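You operate a simulated robot arm through the tools that you are given. There is no shell and no other tool.

You run a simulated two-armed robot. Do the job below in one go: nothing can be reset, and whatever is moved stays where it is left.

JOB
Fit the foam sleeve in its stand and push the typing stick home into it.
Fine: the sleeve goes in first.

Only the result counts: the job must be done as asked and must still hold three seconds after the hand-in. Knocking over, shifting, dropping, spilling or breaking anything else fails it.

ROBOT AND FRAMES
Two 7-joint arms with two-finger parallel grippers on one trunk that stands fixed in place. Base frame: the origin is at the foot of the trunk, x ahead of it, y to its left, z up. Readings come in mm, degrees, newtons and seconds.
The left shoulder is at [71, 156, 1055], the right one opposite. Each reaches about 1231 mm from its shoulder. Payload 3.91 kg a hand.
The tool frame of a hand sits at the grasp point between the pads (the TCP): z along the fingers, y along the line on which they close. The tips reach 30 mm beyond it. The gripper opens to 110 mm. The fingers are 20 mm wide and 10 mm thick; the gripper's body (48 by 112 mm) begins 55 mm behind the TCP.
Orientation is that of the tool frame in the base frame, as a unit quaternion [w, x, y, z]. With the fingers straight down and closing along the base's y, the tool's x points along the base's -x, its y along +y and its z along -z.

CONTROLS
- The arms move only by the tool step_arm. It takes "left_commands", "right_commands" or both (then of equal length, played together; a hand with none holds still); each is a list of rows, each a list of 3 entries, a list of its own where there are three numbers: the closure in counts, from 0 (fully open) to 255 (shut), then the shift along the base's x, y, z in units of 40 mm (1.0 is 40 mm), then the turn, a rotation vector about the base's x, y, z in units of 6 degrees (1.0 is 6 degrees). In form: [[fingers, [dx, dy, dz], [ax, ay, az]], ...]. A call has 1 to 20 rows; each row shifts and turns the commanded pose from where the row before left it. A call with a number of a shift or a turn outside -1 to 1 is refused whole. Each row takes 0.2 s and may step no farther than 50 mm and 8.6 degrees from the row before; otherwise, or with a gripper value out of range, the whole call is refused. A pose out of reach is approached as far as the arm can. The call stops where the force on the tool passes 60 N (or 10 N more than at its start, if that is more) or the arm is blocked; 0.2 s more then pass. Each finger travels about 108 mm/s and halts on what it meets, pressing with about 28 N; the grip force reading is that of the motor and also rises with nothing between the fingers. The clock runs only during rows and for 0.2 s after the last one: add rows that do not move to give the fingers time. The reply holds the time, the measured pose of the TCP, the force on the tool along the base axes, the opening and the grip force, in the units named above and with some noise, with the torque about the TCP (base axes, N m) and any sound that the robot's microphone picked up.
- Cameras (640 x 400 px; columns grow to the right, rows downward): "scene" is now at [123.6, 17, 1303.5]; the picture's right is [0.28, -0.96, 0.00], its down [-0.42, -0.12, -0.90] and it looks along [0.86, 0.25, -0.44] (base axes); focal length 315 px, centre (320, 200). "left" rides on the left gripper at [72, -17, -103] in its tool frame; the picture's right is [0.23, 0.97, 0.00], its down [-0.76, 0.18, -0.62] and it looks along [-0.61, 0.14, 0.78] (tool axes); focal length 222 px, centre (320, 200). "right" rides on the right gripper at [72, 17, -103] in its tool frame; the picture's right is [-0.23, 0.97, 0.00], its down [-0.76, -0.18, -0.62] and it looks along [-0.61, -0.14, 0.78] (tool axes); focal length 222 px, centre (320, 200). There is no depth. A picture from a camera that has moved, and an enlarged one, comes with that camera's place and axes in the base frame and with its lens. The place of the scene camera against the robot may be out by one fixed shift of up to 25 mm in any direction.
- capture(camera): a new picture of that camera. No time passes.
- move_column(by): slides the trunk up (or, below 0, down) by that many mm; the arms and the scene camera ride with it, the base frame stays. It gives what a move gives, with no picture.
- turn_head(pan, tilt): turns the head with the scene camera to pan (to the left, within 86 degrees either way) and tilt (down, from -29 to 69), counted from straight ahead of the robot. It gives what a move gives.
- close_up(camera, box): a new picture of the part [left, top, right, bottom] of that camera's present view, enlarged. No time passes.
- close_job(): hands the job in; it is judged then, once.

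Places have to be worked out from the pictures, the camera data and where the tool is seen. Open the grippers and draw the arms clear of the work before you hand the job in, unless the task says otherwise.

The tools are called after "Call:" by a JSON object that holds its "name" and its "arguments". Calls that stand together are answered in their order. step_arm: Moves the arms, as the interface text tells. Its arguments: {"type":"object","properties":{"left_commands":{"type":"array"},"right_commands":{"type":"array"}},"required":[]} The other tools are called the same way: move_column (by) moves the trunk up or down; turn_head (pan, tilt) turns the head that bears the scene camera; capture (camera) takes a picture; close_up (camera, box) takes an enlarged picture of a part of a camera's view; close_job () hands the job in.

At the start:

```text
t: 0.0
left_ee_pos: [593.0, 663.0, 1094.4]
left_orientation: [0.0, -0.001, 1.0, 0.001]
left_force: [-0.4, -0.7, -0.4]
left_ft_torque: [0.0, 0.0, 0.0]
left_opening: 110.1
left_grip_force: 0.1
right_ee_pos: [725.3, -32.5, 1043.3]
right_orientation: [0.0, -0.001, 1.0, 0.0]
right_force: [-0.3, 0.5, 0.2]
right_ft_torque: [0.01, 0.0, 0.03]
right_opening: 110.0
right_grip_force: 0.1
trunk travel left (down, up): [-500.0, 440.0]
head pan, tilt (commanded): [16.4, 25.9]
```

scene: 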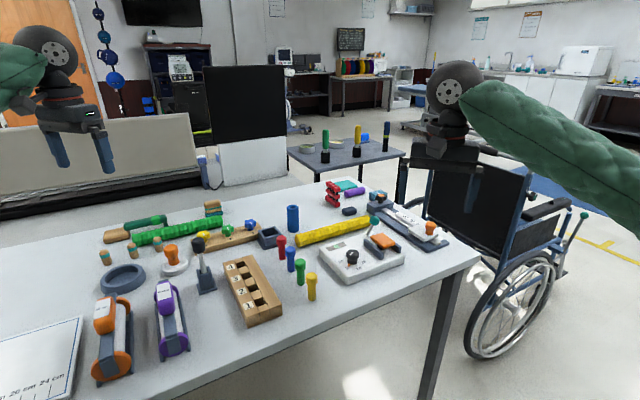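
right: 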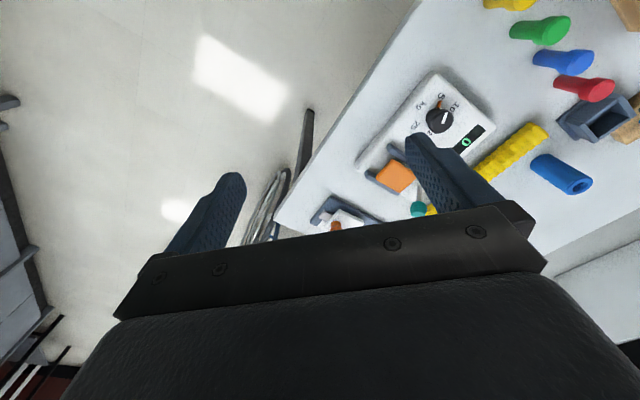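
left: 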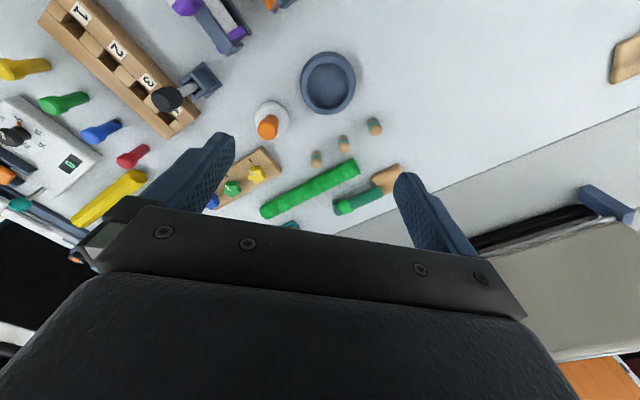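

The scene shows a table with many items; a blue tube (likely the foam sleeve) and a grey square holder (likely the stand) are near the middle. I'll take close-ups to identify the sleeve, the stand and the typing stick.

Call:
{"name": "close_up", "arguments": {"camera": "scene", "box": [240, 180, 400, 280]}}

Call:
{"name": "close_up", "arguments": {"camera": "scene", "box": [90, 190, 250, 290]}}

Call:
{"name": "close_up", "arguments": {"camera": "scene", "box": [310, 170, 470, 270]}}

Call:
{"name": "close_up", "arguments": {"camera": "right", "box": [400, 0, 640, 250]}}

Call:
{"name": "close_up", "arguments": {"camera": "left", "box": [0, 0, 400, 250]}}

```text
4.00 times, centred on (320, 230) of scene
camera zoom: at [123.6, 17.0, 1303.5], right [0.28, -0.96, 0.0], down [-0.42, -0.12, -0.9], along [0.86, 0.25, -0.44], focal length 1261 px, centre (320, 80)
```

zoom: 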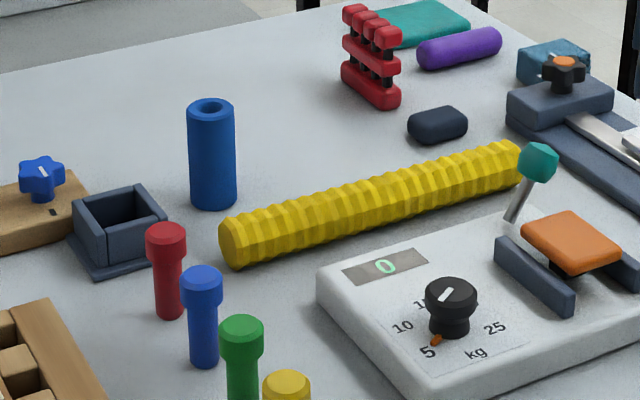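

```text
4.00 times, centred on (170, 240) of scene
camera zoom: at [123.6, 17.0, 1303.5], right [0.28, -0.96, 0.0], down [-0.42, -0.12, -0.9], along [0.86, 0.25, -0.44], focal length 1261 px, centre (920, 40)
```

zoom: 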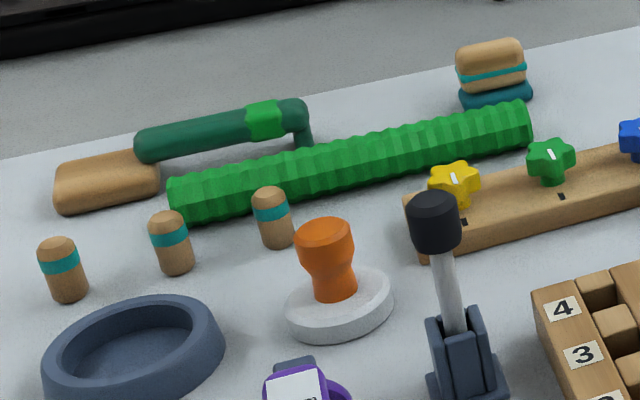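

```text
4.00 times, centred on (390, 220) of scene
camera zoom: at [123.6, 17.0, 1303.5], right [0.28, -0.96, 0.0], down [-0.42, -0.12, -0.9], along [0.86, 0.25, -0.44], focal length 1261 px, centre (40, 120)
```

zoom: 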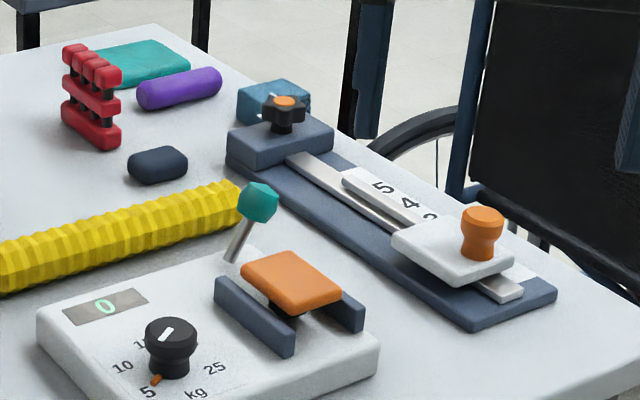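

```text
1.60 times, centred on (520, 125) of right
camera zoom: at [653.5, -14.9, 1144.8], right [0.23, 0.97, 0.0], down [0.76, -0.18, 0.62], along [0.61, -0.14, -0.78], focal length 355 px, centre (0, 320)
```

zoom: 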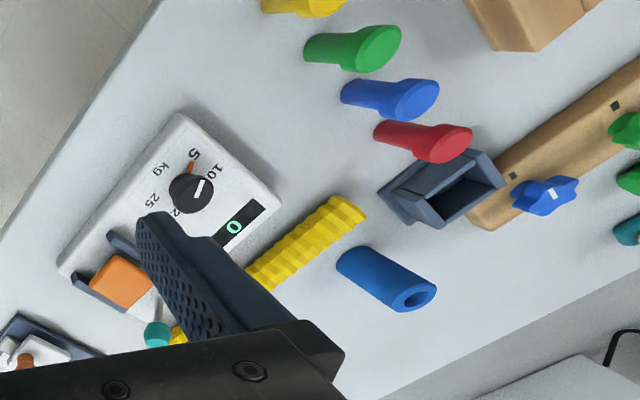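

```text
1.60 times, centred on (200, 125) of left
camera zoom: at [520.8, 646.5, 1199.3], right [-0.23, 0.97, 0.0], down [0.76, 0.18, 0.62], along [0.61, 0.14, -0.78], focal length 355 px, centre (512, 320)
```

zoom: 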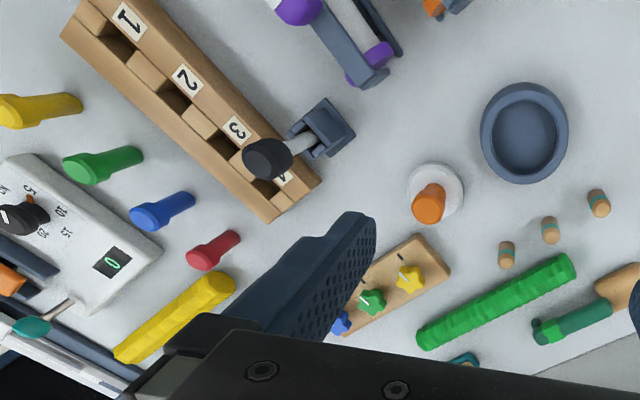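

The blue tube with a hole is the foam sleeve and the grey square box next to it looks like its stand. The typing stick is not settled yet: candidates are the black‑headed rod in the grey holder, the teal-headed rod by the scale, and the coloured pegs. I'll zoom in further.

Call:
{"name": "close_up", "arguments": {"camera": "scene", "box": [180, 225, 228, 300]}}

Call:
{"name": "close_up", "arguments": {"camera": "scene", "box": [345, 200, 425, 260]}}

Call:
{"name": "close_up", "arguments": {"camera": "scene", "box": [250, 195, 330, 305]}}

Call:
{"name": "close_up", "arguments": {"camera": "left", "box": [120, 40, 240, 140]}}

Call:
{"name": "close_up", "arguments": {"camera": "scene", "box": [80, 260, 240, 390]}}

Call:
{"name": "close_up", "arguments": {"camera": "left", "box": [200, 130, 420, 240]}}

```text
5.33 times, centred on (204, 262) of scene
camera zoom: at [123.6, 17.0, 1303.5], right [0.28, -0.96, 0.0], down [-0.42, -0.12, -0.9], along [0.86, 0.25, -0.44], focal length 1681 px, centre (939, -133)
```

zoom: 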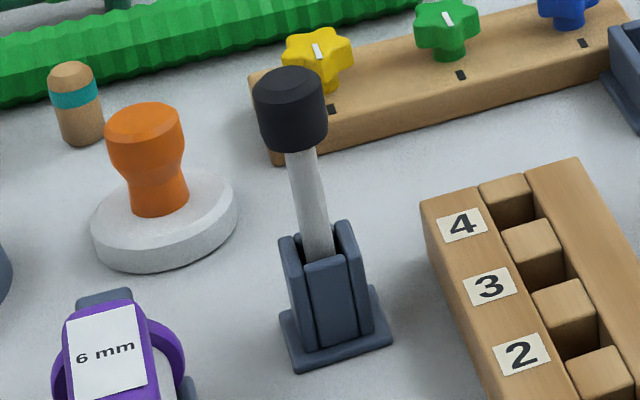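

```text
6.67 times, centred on (385, 230) of scene
camera zoom: at [123.6, 17.0, 1303.5], right [0.28, -0.96, 0.0], down [-0.42, -0.12, -0.9], along [0.86, 0.25, -0.44], focal length 2101 px, centre (-113, 0)
```

zoom: 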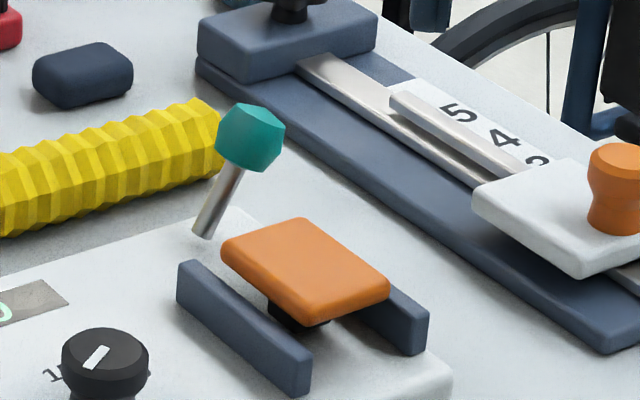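

```text
3.64 times, centred on (290, 250) of scene
camera zoom: at [123.6, 17.0, 1303.5], right [0.28, -0.96, 0.0], down [-0.42, -0.12, -0.9], along [0.86, 0.25, -0.44], focal length 1146 px, centre (429, 18)
```

zoom: 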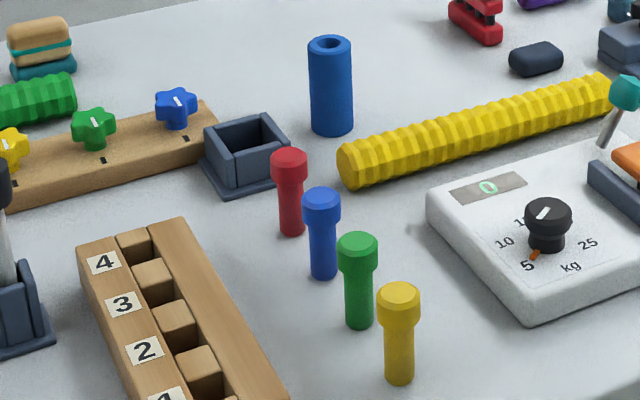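

```text
4.00 times, centred on (180, 90) of left
camera zoom: at [520.8, 646.5, 1199.3], right [-0.23, 0.97, 0.0], down [0.76, 0.18, 0.62], along [0.61, 0.14, -0.78], focal length 888 px, centre (880, 640)
```

zoom: 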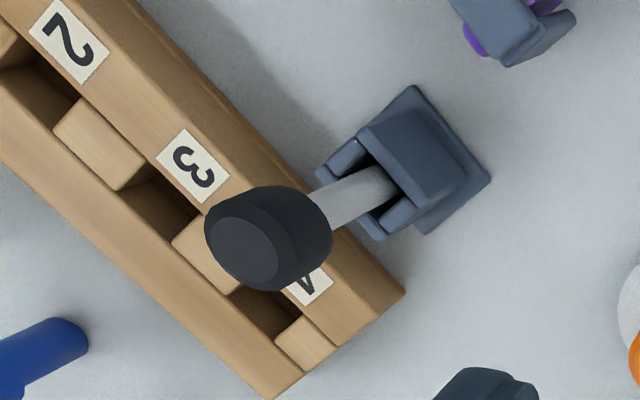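

```text
3.08 times, centred on (160, 325) of scene
camera zoom: at [123.6, 17.0, 1303.5], right [0.28, -0.96, 0.0], down [-0.42, -0.12, -0.9], along [0.86, 0.25, -0.44], focal length 970 px, centre (812, -185)
```

zoom: 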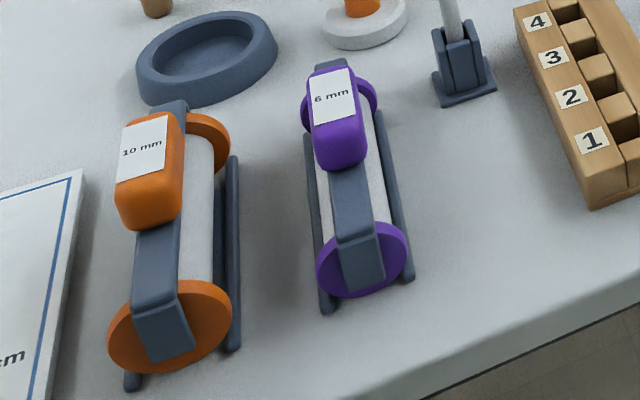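

```text
2.91 times, centred on (310, 185) of left
camera zoom: at [520.8, 646.5, 1199.3], right [-0.23, 0.97, 0.0], down [0.76, 0.18, 0.62], along [0.61, 0.14, -0.78], focal length 646 px, centre (349, 244)
```

zoom: 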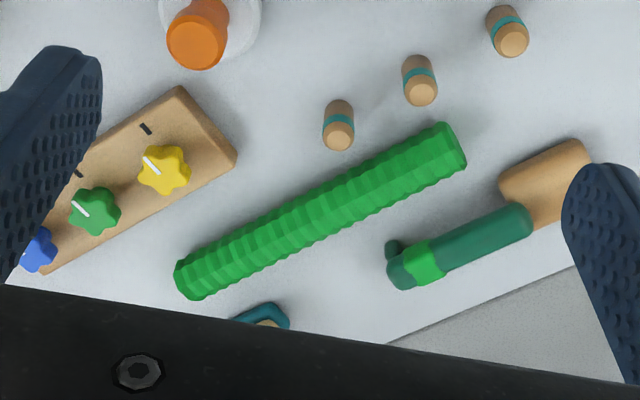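

I identify the typing stick as the grey rod (~14 mm) with the black head, standing in its small grey holder near (640, 468). The sleeve is the blue tube (~38 mm across, ~17 mm bore) near (955, 350) and its stand is the square grey box near (862, 391), with the table top around z≈755. I'll bring the left hand high above the stand area to measure with its wrist camera.

Call:
{"name": "step_arm", "arguments": {"left_commands": [[0, [0.7, -0.7, -0.2], [0, 0, 0]], [0, [0.7, -0.7, -0.2], [0, 0, 0]], [0, [0.7, -0.7, -0.2], [0, 0, 0]], [0, [0.7, -0.7, -0.2], [0, 0, 0]], [0, [0.7, -0.7, -0.2], [0, 0, 0]], [0, [0.7, -0.7, -0.2], [0, 0, 0]], [0, [0.7, -0.7, -0.2], [0, 0, 0]], [0, [0.7, -0.7, -0.2], [0, 0, 0]], [0, [0, 0, 0], [0, 0, 0]]]}}

Call:
{"name": "capture", "arguments": {"camera": "left"}}

```text
t: 2.0
left_ee_pos: [815.8, 439.0, 1032.6]
left_orientation: [0.0, 0.0, 1.0, 0.0]
left_force: [0.1, 0.3, 0.8]
left_ft_torque: [0.0, 0.0, 0.0]
left_opening: 110.1
left_grip_force: 0.0
right_ee_pos: [724.8, -32.3, 1044.4]
right_orientation: [0.0, 0.0, 1.0, -0.001]
right_force: [-1.5, 0.4, 0.5]
right_ft_torque: [0.03, -0.07, 0.06]
right_opening: 110.1
right_grip_force: 0.0
trunk travel left (down, up): [-500.0, 440.0]
head pan, tilt (commanded): [16.4, 25.9]
```

```text
taken
camera left: at [744.9, 422.7, 1136.2], right [-0.23, 0.97, 0.0], down [0.76, 0.18, 0.62], along [0.61, 0.14, -0.78], focal length 222 px, centre (320, 200)
```

left: 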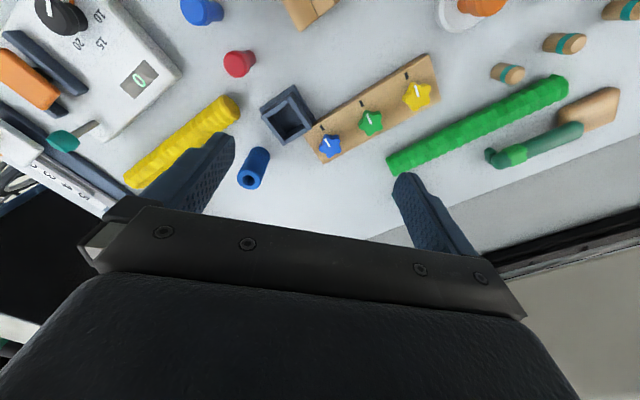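

The sleeve, stand, red peg and knob board are in view from above. I'll enlarge this for measurement, then take another view from a different place.

Call:
{"name": "close_up", "arguments": {"camera": "left", "box": [210, 70, 350, 200]}}

Call:
{"name": "step_arm", "arguments": {"left_commands": [[0, [0.5, -0.8, -0.6], [0, 0, 0]], [0, [0.5, -0.8, -0.6], [0, 0, 0]], [0, [0, 0, 0], [0, 0, 0]]]}}

Call:
{"name": "capture", "arguments": {"camera": "left"}}

```text
3.08 times, centred on (280, 135) of left
camera zoom: at [744.9, 422.7, 1136.2], right [-0.23, 0.97, 0.0], down [0.76, 0.18, 0.62], along [0.61, 0.14, -0.78], focal length 684 px, centre (443, 400)
```

zoom: 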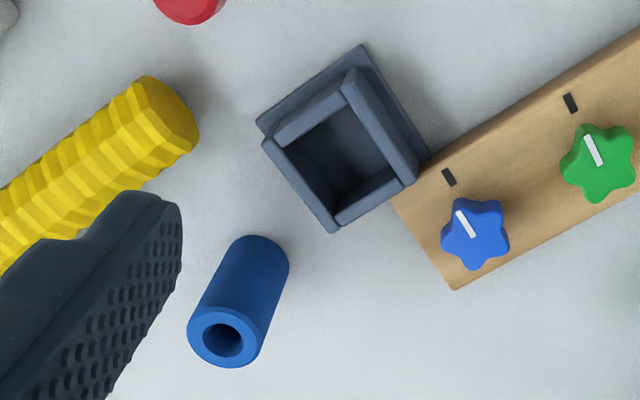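

```text
t: 2.8
left_ee_pos: [855.5, 374.8, 984.2]
left_orientation: [0.0, 0.0, 1.0, 0.0]
left_force: [-0.2, -0.5, -0.5]
left_ft_torque: [-0.03, 0.01, 0.03]
left_opening: 110.1
left_grip_force: 0.2
right_ee_pos: [724.3, -31.0, 1043.4]
right_orientation: [0.0, -0.001, 1.0, 0.0]
right_force: [0.8, 0.5, 0.2]
right_ft_torque: [0.01, -0.05, 0.01]
right_opening: 109.9
right_grip_force: 0.1
trunk travel left (down, up): [-500.0, 440.0]
head pan, tilt (commanded): [16.4, 25.9]
```

```text
taken
camera left: at [784.0, 359.1, 1087.8], right [-0.23, 0.97, 0.0], down [0.76, 0.18, 0.62], along [0.61, 0.14, -0.78], focal length 222 px, centre (320, 200)
```

left: 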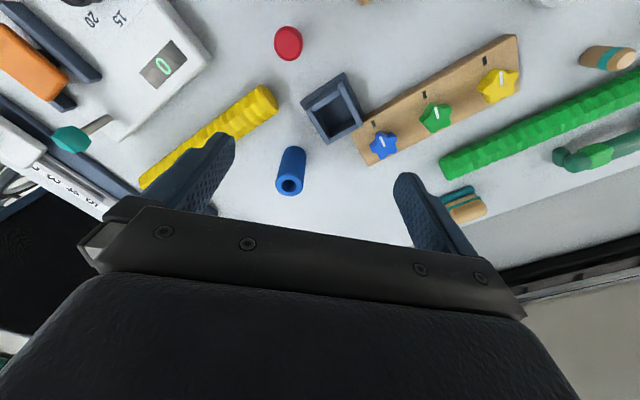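

I take an enlarged view from this second place to triangulate the sleeve top and the stand's opening.

Call:
{"name": "close_up", "arguments": {"camera": "left", "box": [240, 50, 400, 210]}}

Call:
{"name": "close_up", "arguments": {"camera": "left", "box": [255, 130, 335, 210]}}

Call:
{"name": "close_up", "arguments": {"camera": "left", "box": [290, 65, 390, 150]}}

```text
2.50 times, centred on (320, 130) of left
camera zoom: at [784.0, 359.1, 1087.8], right [-0.23, 0.97, 0.0], down [0.76, 0.18, 0.62], along [0.61, 0.14, -0.78], focal length 555 px, centre (320, 375)
```

zoom: 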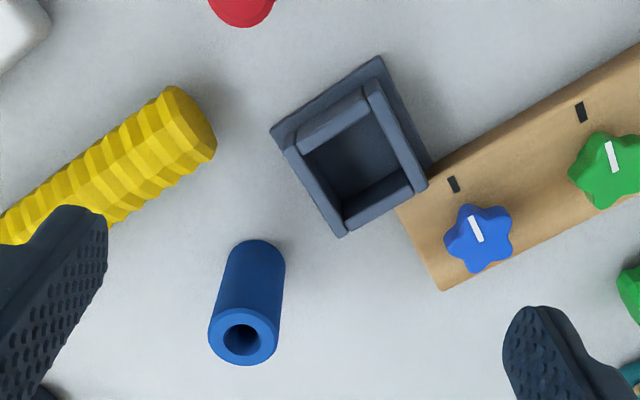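

```text
5.00 times, centred on (295, 170) of left
camera zoom: at [784.0, 359.1, 1087.8], right [-0.23, 0.97, 0.0], down [0.76, 0.18, 0.62], along [0.61, 0.14, -0.78], focal length 1111 px, centre (445, 350)
```

zoom: 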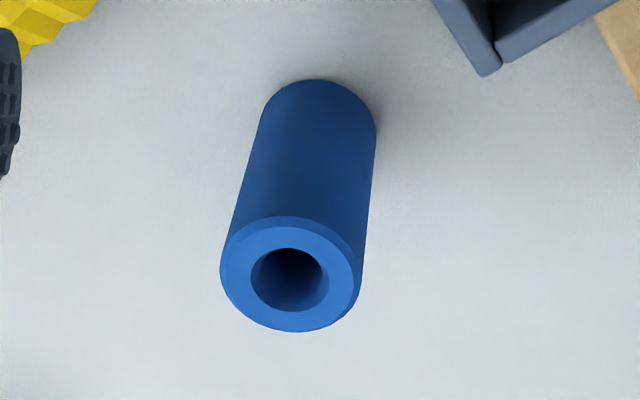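

```text
4.71 times, centred on (340, 108) of left
camera zoom: at [784.0, 359.1, 1087.8], right [-0.23, 0.97, 0.0], down [0.76, 0.18, 0.62], along [0.61, 0.14, -0.78], focal length 1045 px, centre (226, 635)
```

zoom: 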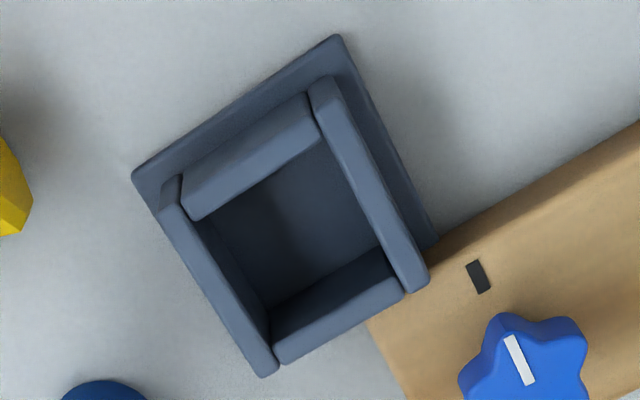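

Triangulating the two views gives the sleeve top at about (961, 358, 843), ~37 mm across, table at z≈760. The stand's rim centre is near (872, 400, 790) with the stand turned about 45°. I'll come lower over the stand for a more exact measurement.

Call:
{"name": "step_arm", "arguments": {"left_commands": [[0, [0, 0.25, -1.0], [0, 0, 0]], [0, [0, 0.25, -0.9], [0, 0, 0]], [0, [0, 0, 0], [0, 0, 0]]]}}

Call:
{"name": "capture", "arguments": {"camera": "left"}}

Call:
{"name": "close_up", "arguments": {"camera": "left", "box": [270, 70, 390, 190]}}

```text
t: 3.6
left_ee_pos: [857.0, 394.5, 905.7]
left_orientation: [0.0, 0.0, 1.0, 0.0]
left_force: [0.2, 0.5, 0.5]
left_ft_torque: [-0.01, -0.01, 0.02]
left_opening: 110.1
left_grip_force: 0.1
right_ee_pos: [725.7, -31.8, 1044.4]
right_orientation: [0.0, 0.0, 1.0, 0.0]
right_force: [0.5, 0.3, 0.3]
right_ft_torque: [0.02, -0.03, 0.01]
right_opening: 109.6
right_grip_force: 0.0
trunk travel left (down, up): [-500.0, 440.0]
head pan, tilt (commanded): [16.4, 25.9]
```

```text
taken
camera left: at [784.8, 378.5, 1010.3], right [-0.23, 0.97, 0.0], down [0.76, 0.18, 0.62], along [0.61, 0.14, -0.78], focal length 222 px, centre (320, 200)
```

left: 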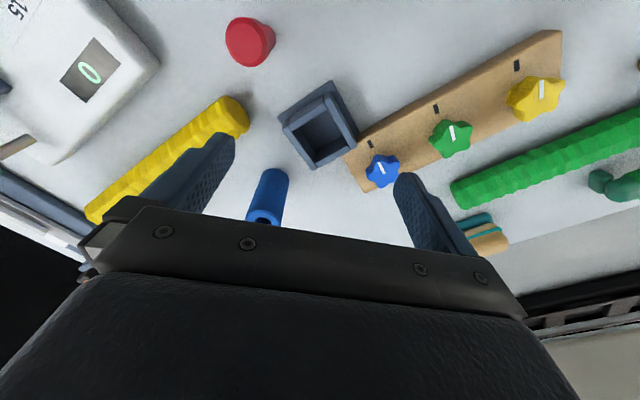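

```text
3.33 times, centred on (330, 130) of left
camera zoom: at [784.8, 378.5, 1010.3], right [-0.23, 0.97, 0.0], down [0.76, 0.18, 0.62], along [0.61, 0.14, -0.78], focal length 740 px, centre (287, 433)
```

zoom: 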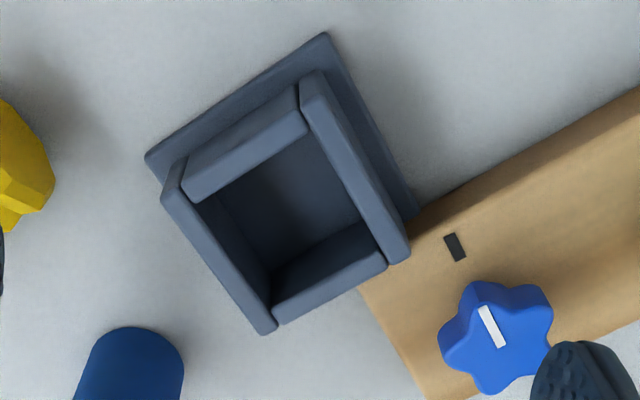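

I need finer detail on the rim's inner edges, so I enlarge the stand further.

Call:
{"name": "close_up", "arguments": {"camera": "left", "box": [295, 80, 365, 175]}}

Call:
{"name": "close_up", "arguments": {"camera": "left", "box": [300, 95, 360, 135]}}

Call:
{"name": "close_up", "arguments": {"camera": "left", "box": [300, 130, 360, 170]}}

```text
4.21 times, centred on (330, 128) of left
camera zoom: at [784.8, 378.5, 1010.3], right [-0.23, 0.97, 0.0], down [0.76, 0.18, 0.62], along [0.61, 0.14, -0.78], focal length 935 px, centre (278, 505)
```

zoom: 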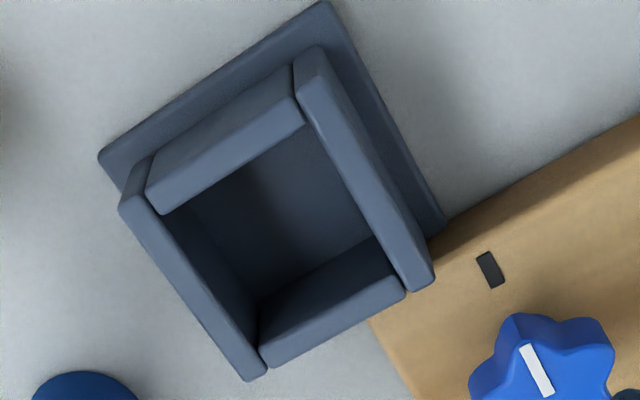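

```text
10.00 times, centred on (330, 115) of left
camera zoom: at [784.8, 378.5, 1010.3], right [-0.23, 0.97, 0.0], down [0.76, 0.18, 0.62], along [0.61, 0.14, -0.78], focal length 2221 px, centre (220, 1050)
```

zoom: 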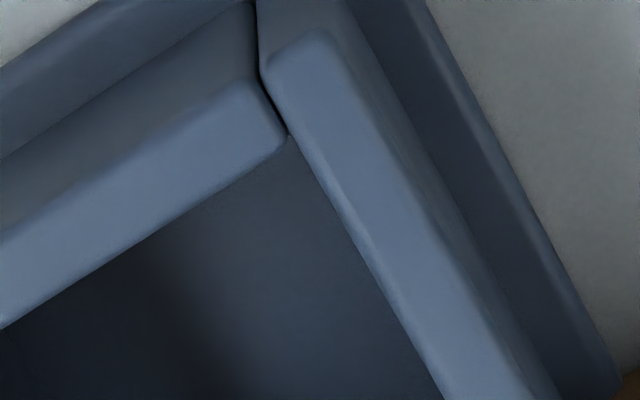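

```text
10.00 times, centred on (330, 150) of left
camera zoom: at [784.8, 378.5, 1010.3], right [-0.23, 0.97, 0.0], down [0.76, 0.18, 0.62], along [0.61, 0.14, -0.78], focal length 2221 px, centre (220, 700)
```

zoom: 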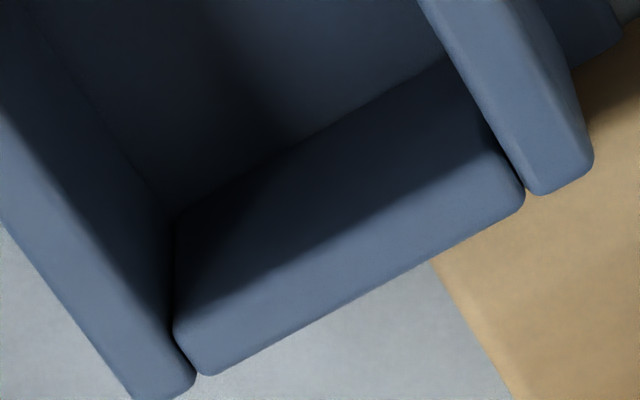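

The stand's opening measures about 41×41 mm, turned 45°, with its centre near (875, 401), but the rim height is still poorly fixed. I'll move so the wrist camera is straight above the stand, giving an independent view.

Call:
{"name": "step_arm", "arguments": {"left_commands": [[0, [0.72, 0.18, 0.2], [0, 0, 0]], [0, [0.72, 0.18, 0], [0, 0, 0]], [0, [0.5, 0.14, 0], [0, 0, 0]], [0, [0, 0, 0], [0, 0, 0]]]}}

Call:
{"name": "capture", "arguments": {"camera": "left"}}

Call:
{"name": "close_up", "arguments": {"camera": "left", "box": [270, 0, 370, 70]}}

```text
t: 4.6
left_ee_pos: [934.1, 415.5, 915.2]
left_orientation: [0.0, 0.001, 1.0, 0.0]
left_force: [0.6, 0.7, 0.7]
left_ft_torque: [0.02, 0.0, -0.01]
left_opening: 110.0
left_grip_force: 0.1
right_ee_pos: [724.5, -32.4, 1042.3]
right_orientation: [0.0, 0.0, 1.0, 0.0]
right_force: [1.3, -0.3, 0.0]
right_ft_torque: [-0.01, 0.01, -0.02]
right_opening: 110.2
right_grip_force: 0.1
trunk travel left (down, up): [-500.0, 440.0]
head pan, tilt (commanded): [16.4, 25.9]
```

```text
taken
camera left: at [862.6, 399.0, 1019.7], right [-0.23, 0.97, 0.0], down [0.76, 0.18, 0.62], along [0.61, 0.14, -0.78], focal length 222 px, centre (320, 200)
```

left: 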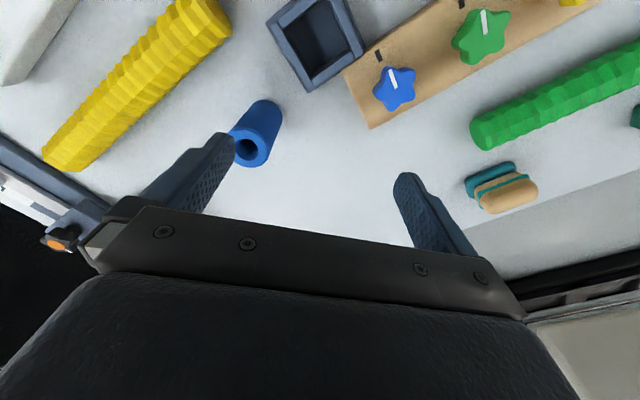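

```text
5.71 times, centred on (320, 35) of left
camera zoom: at [862.6, 399.0, 1019.7], right [-0.23, 0.97, 0.0], down [0.76, 0.18, 0.62], along [0.61, 0.14, -0.78], focal length 1269 px, centre (320, 1143)
```

zoom: 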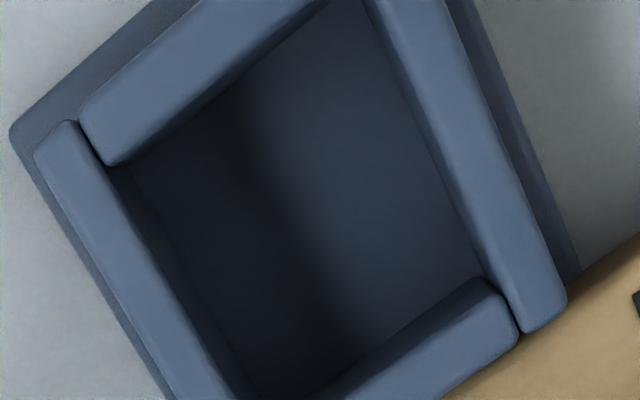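

The stand centre now comes out near (874, 400) with the rim at z≈794. I'll take the remaining corners from this view, plus the sleeve.

Call:
{"name": "close_up", "arguments": {"camera": "left", "box": [265, 0, 375, 95]}}

Call:
{"name": "close_up", "arguments": {"camera": "left", "box": [215, 90, 295, 180]}}

```text
4.21 times, centred on (320, 48) of left
camera zoom: at [862.6, 399.0, 1019.7], right [-0.23, 0.97, 0.0], down [0.76, 0.18, 0.62], along [0.61, 0.14, -0.78], focal length 935 px, centre (320, 842)
```

zoom: 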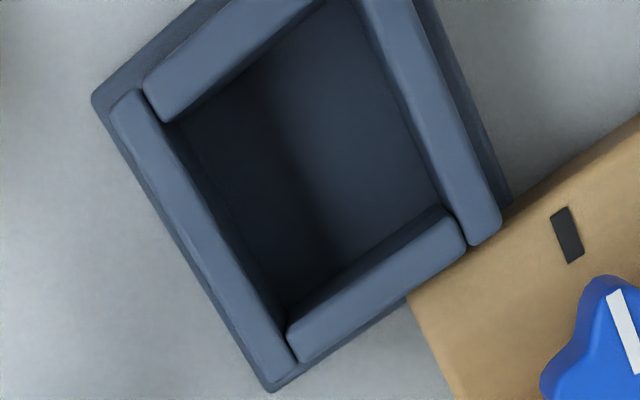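

```text
4.44 times, centred on (255, 135) of left
camera zoom: at [862.6, 399.0, 1019.7], right [-0.23, 0.97, 0.0], down [0.76, 0.18, 0.62], along [0.61, 0.14, -0.78], focal length 987 px, centre (609, 489)
```

zoom: 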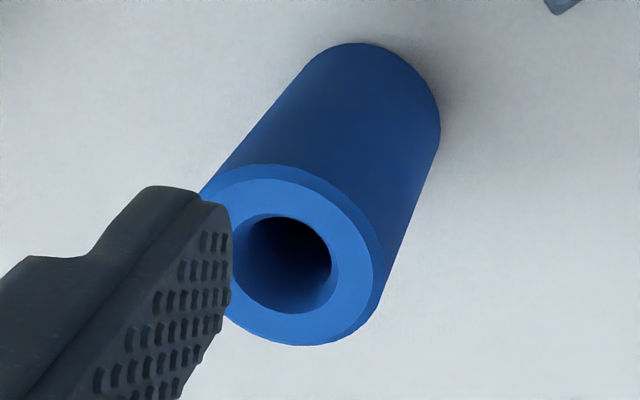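

Sleeve axis is confirmed at about (961, 357.5), top z≈843; stand opening centre (874.2, 401), ~38.5 mm across. I'll move above the sleeve with open fingers and descend to TCP z≈826 so the tips stay well above the later rim height.

Call:
{"name": "step_arm", "arguments": {"left_commands": [[0, [0.33, -0.72, 0], [0, 0, 0]], [0, [0.33, -0.72, 0], [0, 0, 0]], [0, [0, 0, -0.5], [0, 0, 0]], [0, [0, 0, -0.6], [0, 0, 0]], [0, [0, 0, -0.6], [0, 0, 0]], [0, [0, 0, -0.5], [0, 0, 0]], [0, [0, 0, 0], [0, 0, 0]]]}}

Call:
{"name": "capture", "arguments": {"camera": "left"}}

Call:
{"name": "capture", "arguments": {"camera": "scene"}}

```text
t: 6.4
left_ee_pos: [961.1, 381.2, 867.9]
left_orientation: [0.021, -0.012, 1.0, 0.003]
left_force: [-0.3, -0.9, 0.6]
left_ft_torque: [-0.04, -0.01, 0.01]
left_opening: 109.9
left_grip_force: 0.1
right_ee_pos: [717.8, -34.7, 1048.4]
right_orientation: [0.004, 0.003, 1.0, -0.001]
right_force: [0.4, -0.1, -0.2]
right_ft_torque: [0.03, 0.02, -0.01]
right_opening: 110.2
right_grip_force: 0.1
trunk travel left (down, up): [-500.0, 440.0]
head pan, tilt (commanded): [16.4, 25.9]
stopped in row 7 (left hand): the arm was blocked; the commanded pose is now the measured one
```

```text
taken
camera left: at [884.2, 361.4, 967.1], right [-0.25, 0.97, 0.0], down [0.73, 0.19, 0.66], along [0.64, 0.16, -0.76], focal length 222 px, centre (320, 200)
```

left: 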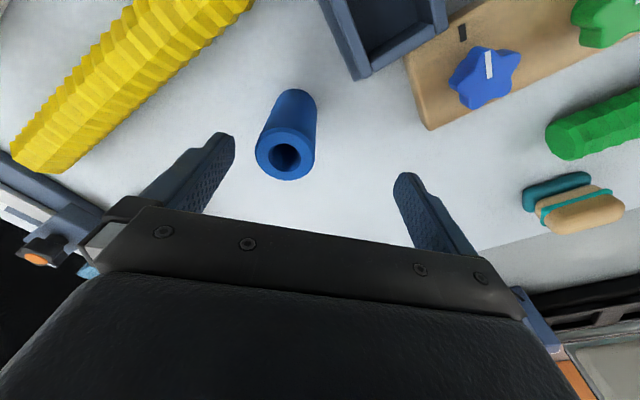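

```text
taken
camera scene: at [114.1, 19.6, 1304.3], right [0.29, -0.96, 0.0], down [-0.41, -0.13, -0.9], along [0.86, 0.26, -0.43], focal length 315 px, centre (320, 200)
```

scene: 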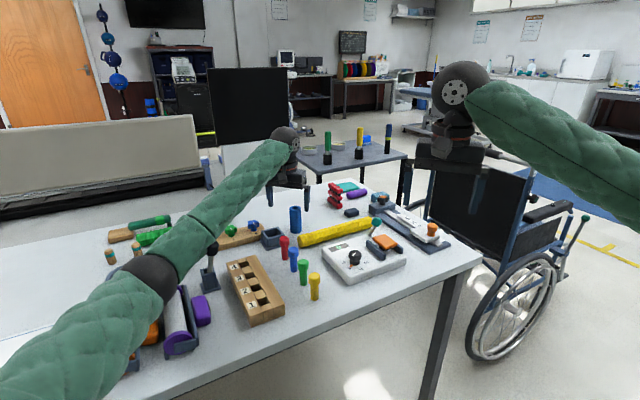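

The arm was blocked and the trunk was pushed back slightly, so the left elbow must be pressing on something on the table near the rollers. I look closely before moving anything.

Call:
{"name": "close_up", "arguments": {"camera": "scene", "box": [60, 220, 260, 380]}}

Call:
{"name": "close_up", "arguments": {"camera": "scene", "box": [90, 190, 250, 290]}}

```text
2.50 times, centred on (160, 300) of scene
camera zoom: at [114.1, 19.6, 1304.3], right [0.29, -0.96, 0.0], down [-0.41, -0.13, -0.9], along [0.86, 0.26, -0.43], focal length 788 px, centre (720, -50)
```

zoom: 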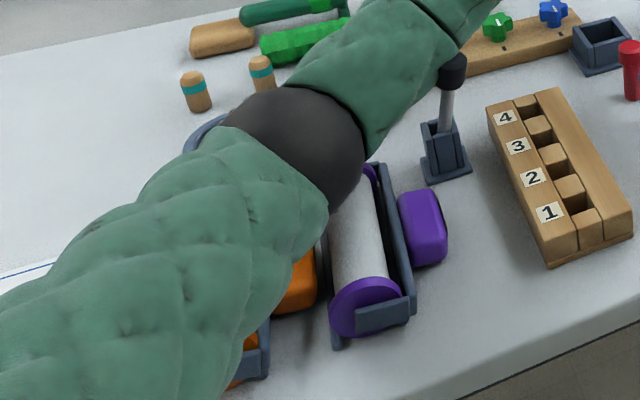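

```text
4.00 times, centred on (170, 240) of scene
camera zoom: at [114.1, 19.6, 1304.3], right [0.29, -0.96, 0.0], down [-0.41, -0.13, -0.9], along [0.86, 0.26, -0.43], focal length 1261 px, centre (920, 40)
```

zoom: 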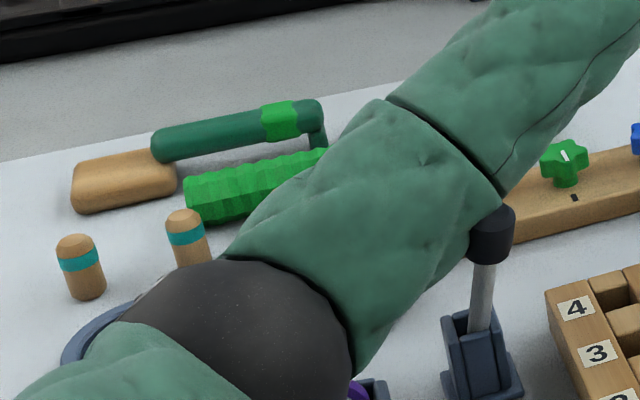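

The left elbow has come down onto the roller stands. I'll raise the trunk straight up so the elbow lifts off without sliding sideways, then inspect.

Call:
{"name": "move_column", "arguments": {"by": 120}}

Call:
{"name": "capture", "arguments": {"camera": "scene"}}

```text
t: 7.9
left_ee_pos: [962.8, 374.1, 965.4]
left_orientation: [0.01, -0.008, 1.0, 0.002]
left_force: [-0.1, -0.5, -0.2]
left_ft_torque: [-0.03, 0.02, 0.02]
left_opening: 109.9
left_grip_force: 0.2
right_ee_pos: [724.7, -30.1, 1163.3]
right_orientation: [-0.001, 0.0, 1.0, -0.001]
right_force: [-0.5, -0.1, 0.9]
right_ft_torque: [-0.07, -0.03, -0.01]
right_opening: 110.1
right_grip_force: 0.1
trunk travel left (down, up): [-620.0, 320.0]
head pan, tilt (commanded): [16.4, 25.9]
```

```text
taken
camera scene: at [124.1, 20.3, 1423.2], right [0.29, -0.96, 0.0], down [-0.42, -0.13, -0.9], along [0.86, 0.26, -0.44], focal length 315 px, centre (320, 200)
```

scene: 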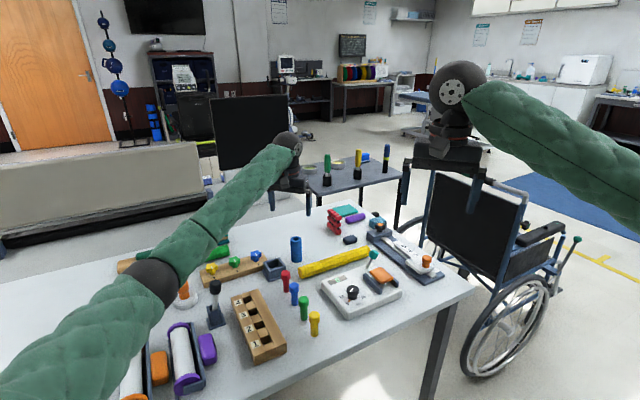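

The elbow is off the rollers. I'll raise the trunk more and look at what happened to the rollers.

Call:
{"name": "move_column", "arguments": {"by": 160}}

Call:
{"name": "capture", "arguments": {"camera": "scene"}}

Call:
{"name": "close_up", "arguments": {"camera": "scene", "box": [60, 250, 260, 400]}}

```text
t: 9.7
left_ee_pos: [963.8, 371.1, 1127.6]
left_orientation: [0.01, -0.007, 1.0, 0.002]
left_force: [1.0, 0.2, 0.2]
left_ft_torque: [0.0, 0.01, 0.0]
left_opening: 110.2
left_grip_force: 0.0
right_ee_pos: [725.0, -32.4, 1322.4]
right_orientation: [-0.001, 0.0, 1.0, -0.001]
right_force: [0.1, 0.6, 0.1]
right_ft_torque: [0.01, 0.05, -0.04]
right_opening: 110.1
right_grip_force: 0.0
trunk travel left (down, up): [-780.0, 160.0]
head pan, tilt (commanded): [16.4, 25.9]
```

```text
taken
camera scene: at [123.8, 18.0, 1583.3], right [0.29, -0.96, 0.0], down [-0.42, -0.13, -0.9], along [0.86, 0.26, -0.44], focal length 315 px, centre (320, 200)
```

scene: 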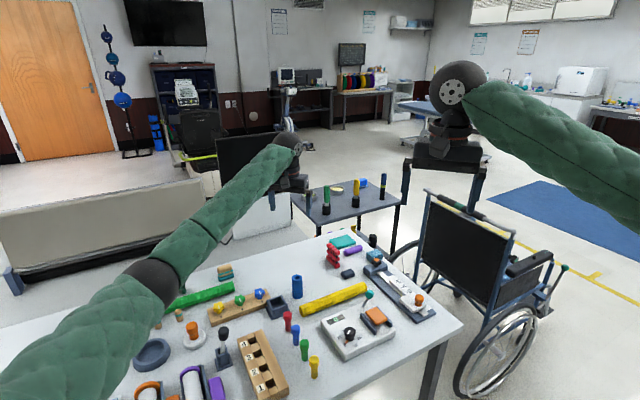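

```text
2.67 times, centred on (160, 325) of scene
camera zoom: at [123.8, 18.0, 1583.3], right [0.29, -0.96, 0.0], down [-0.42, -0.13, -0.9], along [0.86, 0.26, -0.44], focal length 840 px, centre (747, -133)
```

zoom: 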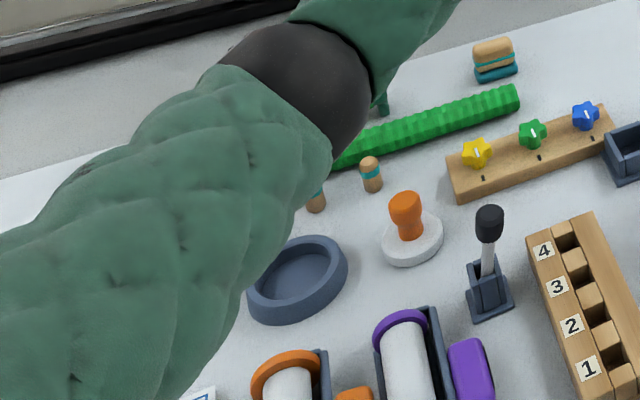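

I tilt the head down to inspect the rollers properly.

Call:
{"name": "turn_head", "arguments": {"pan": 35, "tilt": 50}}

Call:
{"name": "capture", "arguments": {"camera": "scene"}}

```text
t: 10.6
left_ee_pos: [962.1, 370.6, 1126.2]
left_orientation: [0.01, -0.007, 1.0, 0.003]
left_force: [-0.2, -0.6, -0.8]
left_ft_torque: [0.03, 0.02, -0.01]
left_opening: 109.7
left_grip_force: 0.0
right_ee_pos: [723.8, -33.1, 1323.8]
right_orientation: [0.0, 0.0, 1.0, 0.0]
right_force: [0.7, -0.3, -0.4]
right_ft_torque: [-0.02, 0.0, -0.01]
right_opening: 109.9
right_grip_force: 0.1
trunk travel left (down, up): [-780.0, 160.0]
head pan, tilt (commanded): [35.0, 50.0]
```

```text
taken
camera scene: at [98.3, 36.1, 1547.5], right [0.58, -0.82, 0.0], down [-0.63, -0.44, -0.64], along [0.53, 0.37, -0.77], focal length 315 px, centre (320, 200)
```

scene: 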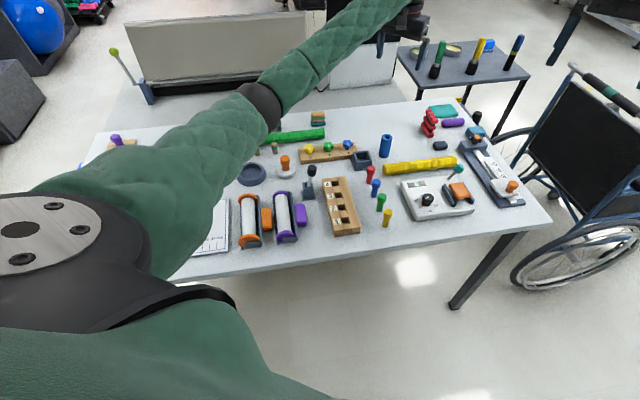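

Call:
{"name": "close_up", "arguments": {"camera": "scene", "box": [200, 140, 360, 260]}}

Call:
{"name": "close_up", "arguments": {"camera": "scene", "box": [225, 175, 325, 260]}}

```text
3.33 times, centred on (280, 200) of scene
camera zoom: at [98.3, 36.1, 1547.5], right [0.58, -0.82, 0.0], down [-0.63, -0.44, -0.64], along [0.53, 0.37, -0.77], focal length 1051 px, centre (453, 200)
```

zoom: 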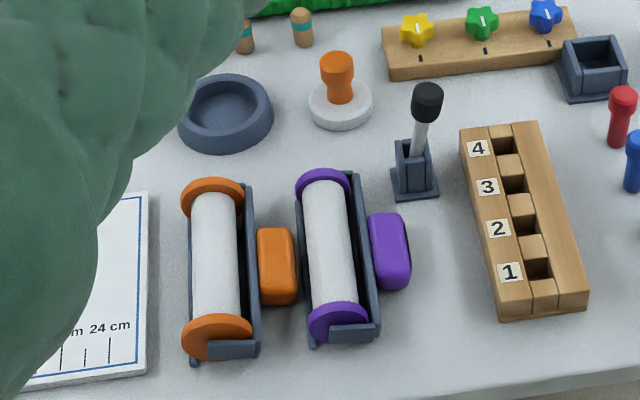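

```text
4.71 times, centred on (275, 218) of scene
camera zoom: at [98.3, 36.1, 1547.5], right [0.58, -0.82, 0.0], down [-0.63, -0.44, -0.64], along [0.53, 0.37, -0.77], focal length 1483 px, centre (532, 118)
```

zoom: 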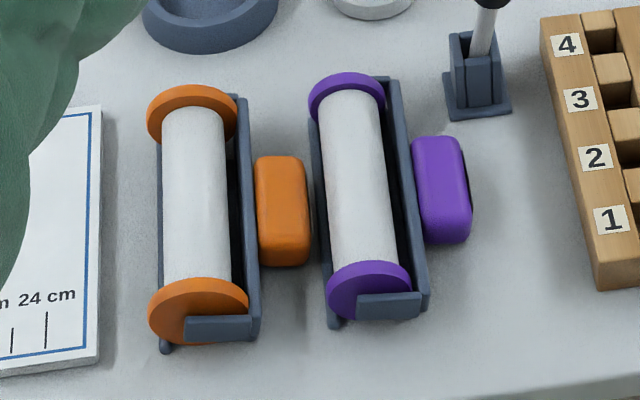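

The elbow rolled both roller tools a quarter turn in their cradles (their positions look unchanged); I'll set these upright again later. First I raise the trunk further so the elbow stays high in all later work.

Call:
{"name": "move_column", "arguments": {"by": 100}}

Call:
{"name": "turn_head", "arguments": {"pan": 25, "tilt": 45}}

Call:
{"name": "capture", "arguments": {"camera": "scene"}}

```text
t: 11.9
left_ee_pos: [963.7, 370.9, 1225.0]
left_orientation: [0.01, -0.006, 1.0, 0.003]
left_force: [0.1, 0.8, 0.0]
left_ft_torque: [0.01, 0.02, -0.02]
left_opening: 109.9
left_grip_force: 0.0
right_ee_pos: [724.5, -32.9, 1423.8]
right_orientation: [-0.002, -0.001, 1.0, 0.0]
right_force: [-0.2, 0.0, -0.5]
right_ft_torque: [0.01, 0.03, 0.0]
right_opening: 109.9
right_grip_force: 0.0
trunk travel left (down, up): [-880.0, 60.0]
head pan, tilt (commanded): [35.0, 50.0]
```

```text
t: 12.7
left_ee_pos: [963.6, 371.8, 1226.6]
left_orientation: [0.011, -0.007, 1.0, 0.003]
left_force: [-0.1, 0.0, -0.2]
left_ft_torque: [0.0, -0.02, 0.01]
left_opening: 110.1
left_grip_force: 0.1
right_ee_pos: [723.9, -32.3, 1424.5]
right_orientation: [-0.001, 0.0, 1.0, -0.001]
right_force: [-0.2, -0.3, -0.1]
right_ft_torque: [-0.01, 0.0, -0.01]
right_opening: 109.9
right_grip_force: 0.0
trunk travel left (down, up): [-880.0, 60.0]
head pan, tilt (commanded): [25.0, 45.0]
```

```text
taken
camera scene: at [109.4, 26.5, 1654.3], right [0.43, -0.9, 0.0], down [-0.64, -0.3, -0.71], along [0.64, 0.3, -0.71], focal length 315 px, centre (320, 200)
```

scene: 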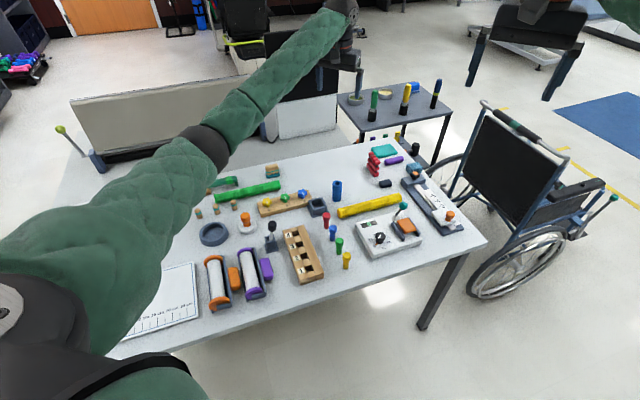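

All other objects look unmoved. I correct the hand's small tilt and descend part way above the sleeve, watching the elbow.

Call:
{"name": "step_arm", "arguments": {"left_commands": [[0, [-0.065, -0.345, -0.5], [-0.057, 0.19, -0.134]], [0, [0, 0, -0.9], [0, 0, 0]], [0, [0, 0, -0.9], [0, 0, 0]], [0, [0, 0, -0.9], [0, 0, 0]], [0, [0, 0, -0.9], [0, 0, 0]], [0, [0, 0, 0], [0, 0, 0]]]}}

Call:
{"name": "capture", "arguments": {"camera": "scene"}}

Call:
{"name": "capture", "arguments": {"camera": "left"}}

```text
t: 14.1
left_ee_pos: [959.5, 358.1, 1062.6]
left_orientation: [0.0, -0.001, 1.0, -0.001]
left_force: [-0.2, 0.5, -0.3]
left_ft_torque: [-0.01, 0.0, -0.01]
left_opening: 110.1
left_grip_force: 0.0
right_ee_pos: [723.8, -34.0, 1423.1]
right_orientation: [-0.001, 0.0, 1.0, 0.0]
right_force: [-0.7, -0.1, 0.9]
right_ft_torque: [-0.02, -0.04, -0.01]
right_opening: 109.8
right_grip_force: 0.0
trunk travel left (down, up): [-880.0, 60.0]
head pan, tilt (commanded): [25.0, 45.0]
```

```text
taken
camera scene: at [108.5, 26.3, 1654.4], right [0.43, -0.9, 0.0], down [-0.64, -0.3, -0.71], along [0.64, 0.3, -0.71], focal length 315 px, centre (320, 200)
```

scene: 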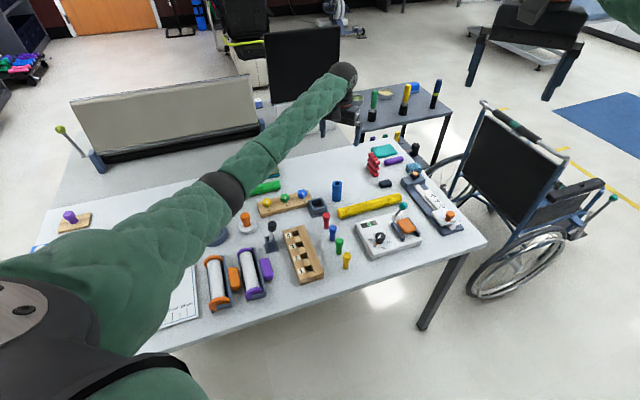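

```text
taken
camera left: at [887.5, 341.5, 1166.4], right [-0.23, 0.97, 0.0], down [0.76, 0.18, 0.62], along [0.61, 0.14, -0.78], focal length 222 px, centre (320, 200)
```

left: 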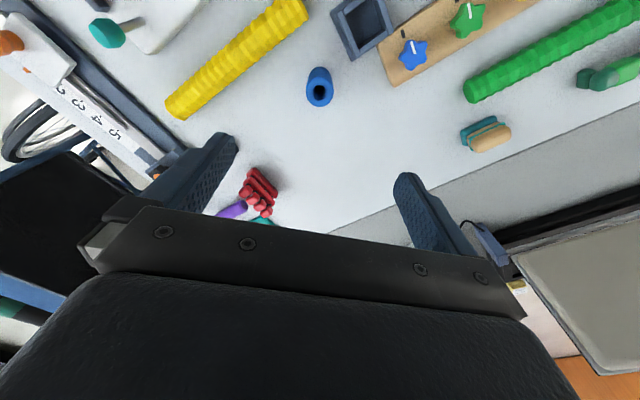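

The hand is over the sleeve and the elbow stays far above the table. I descend to z≈902 and check again.

Call:
{"name": "step_arm", "arguments": {"left_commands": [[0, [0.03, -0.01, -0.8], [0, 0, 0]], [0, [0, 0, -0.8], [0, 0, 0]], [0, [0, 0, -0.8], [0, 0, 0]], [0, [0, 0, -0.8], [0, 0, 0]], [0, [0, 0, -0.8], [0, 0, 0]], [0, [0, 0, 0], [0, 0, 0]]]}}

Call:
{"name": "capture", "arguments": {"camera": "scene"}}

Call:
{"name": "capture", "arguments": {"camera": "left"}}

```text
t: 15.5
left_ee_pos: [961.3, 358.8, 906.2]
left_orientation: [0.0, 0.001, 1.0, -0.001]
left_force: [0.1, -0.1, -0.1]
left_ft_torque: [-0.03, 0.0, 0.01]
left_opening: 110.1
left_grip_force: 0.1
right_ee_pos: [724.8, -32.7, 1423.4]
right_orientation: [0.0, 0.0, 1.0, 0.0]
right_force: [0.7, 1.1, -0.4]
right_ft_torque: [0.01, -0.04, 0.0]
right_opening: 110.0
right_grip_force: 0.0
trunk travel left (down, up): [-880.0, 60.0]
head pan, tilt (commanded): [25.0, 45.0]
```

```text
taken
camera scene: at [108.7, 26.4, 1654.4], right [0.43, -0.9, 0.0], down [-0.64, -0.3, -0.71], along [0.64, 0.3, -0.71], focal length 315 px, centre (320, 200)
```

scene: 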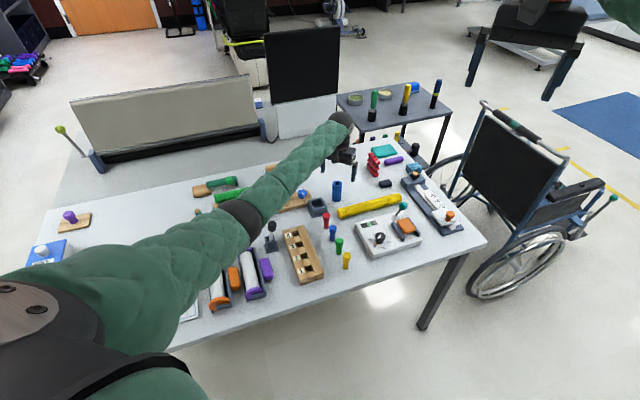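

```text
taken
camera left: at [889.5, 341.4, 1009.1], right [-0.23, 0.97, 0.0], down [0.76, 0.18, 0.62], along [0.61, 0.14, -0.78], focal length 222 px, centre (320, 200)
```

left: 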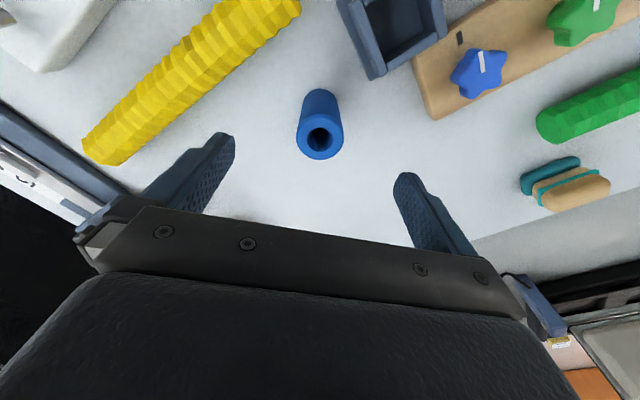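

The elbow seems to hang over the stick area, so I check its height before going lower.

Call:
{"name": "close_up", "arguments": {"camera": "scene", "box": [170, 160, 330, 280]}}

```text
3.33 times, centred on (250, 220) of scene
camera zoom: at [108.7, 26.4, 1654.4], right [0.43, -0.9, 0.0], down [-0.64, -0.3, -0.71], along [0.64, 0.3, -0.71], focal length 1051 px, centre (553, 133)
```

zoom: 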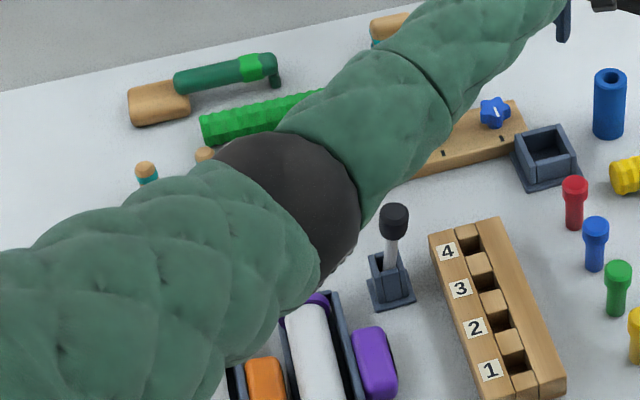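

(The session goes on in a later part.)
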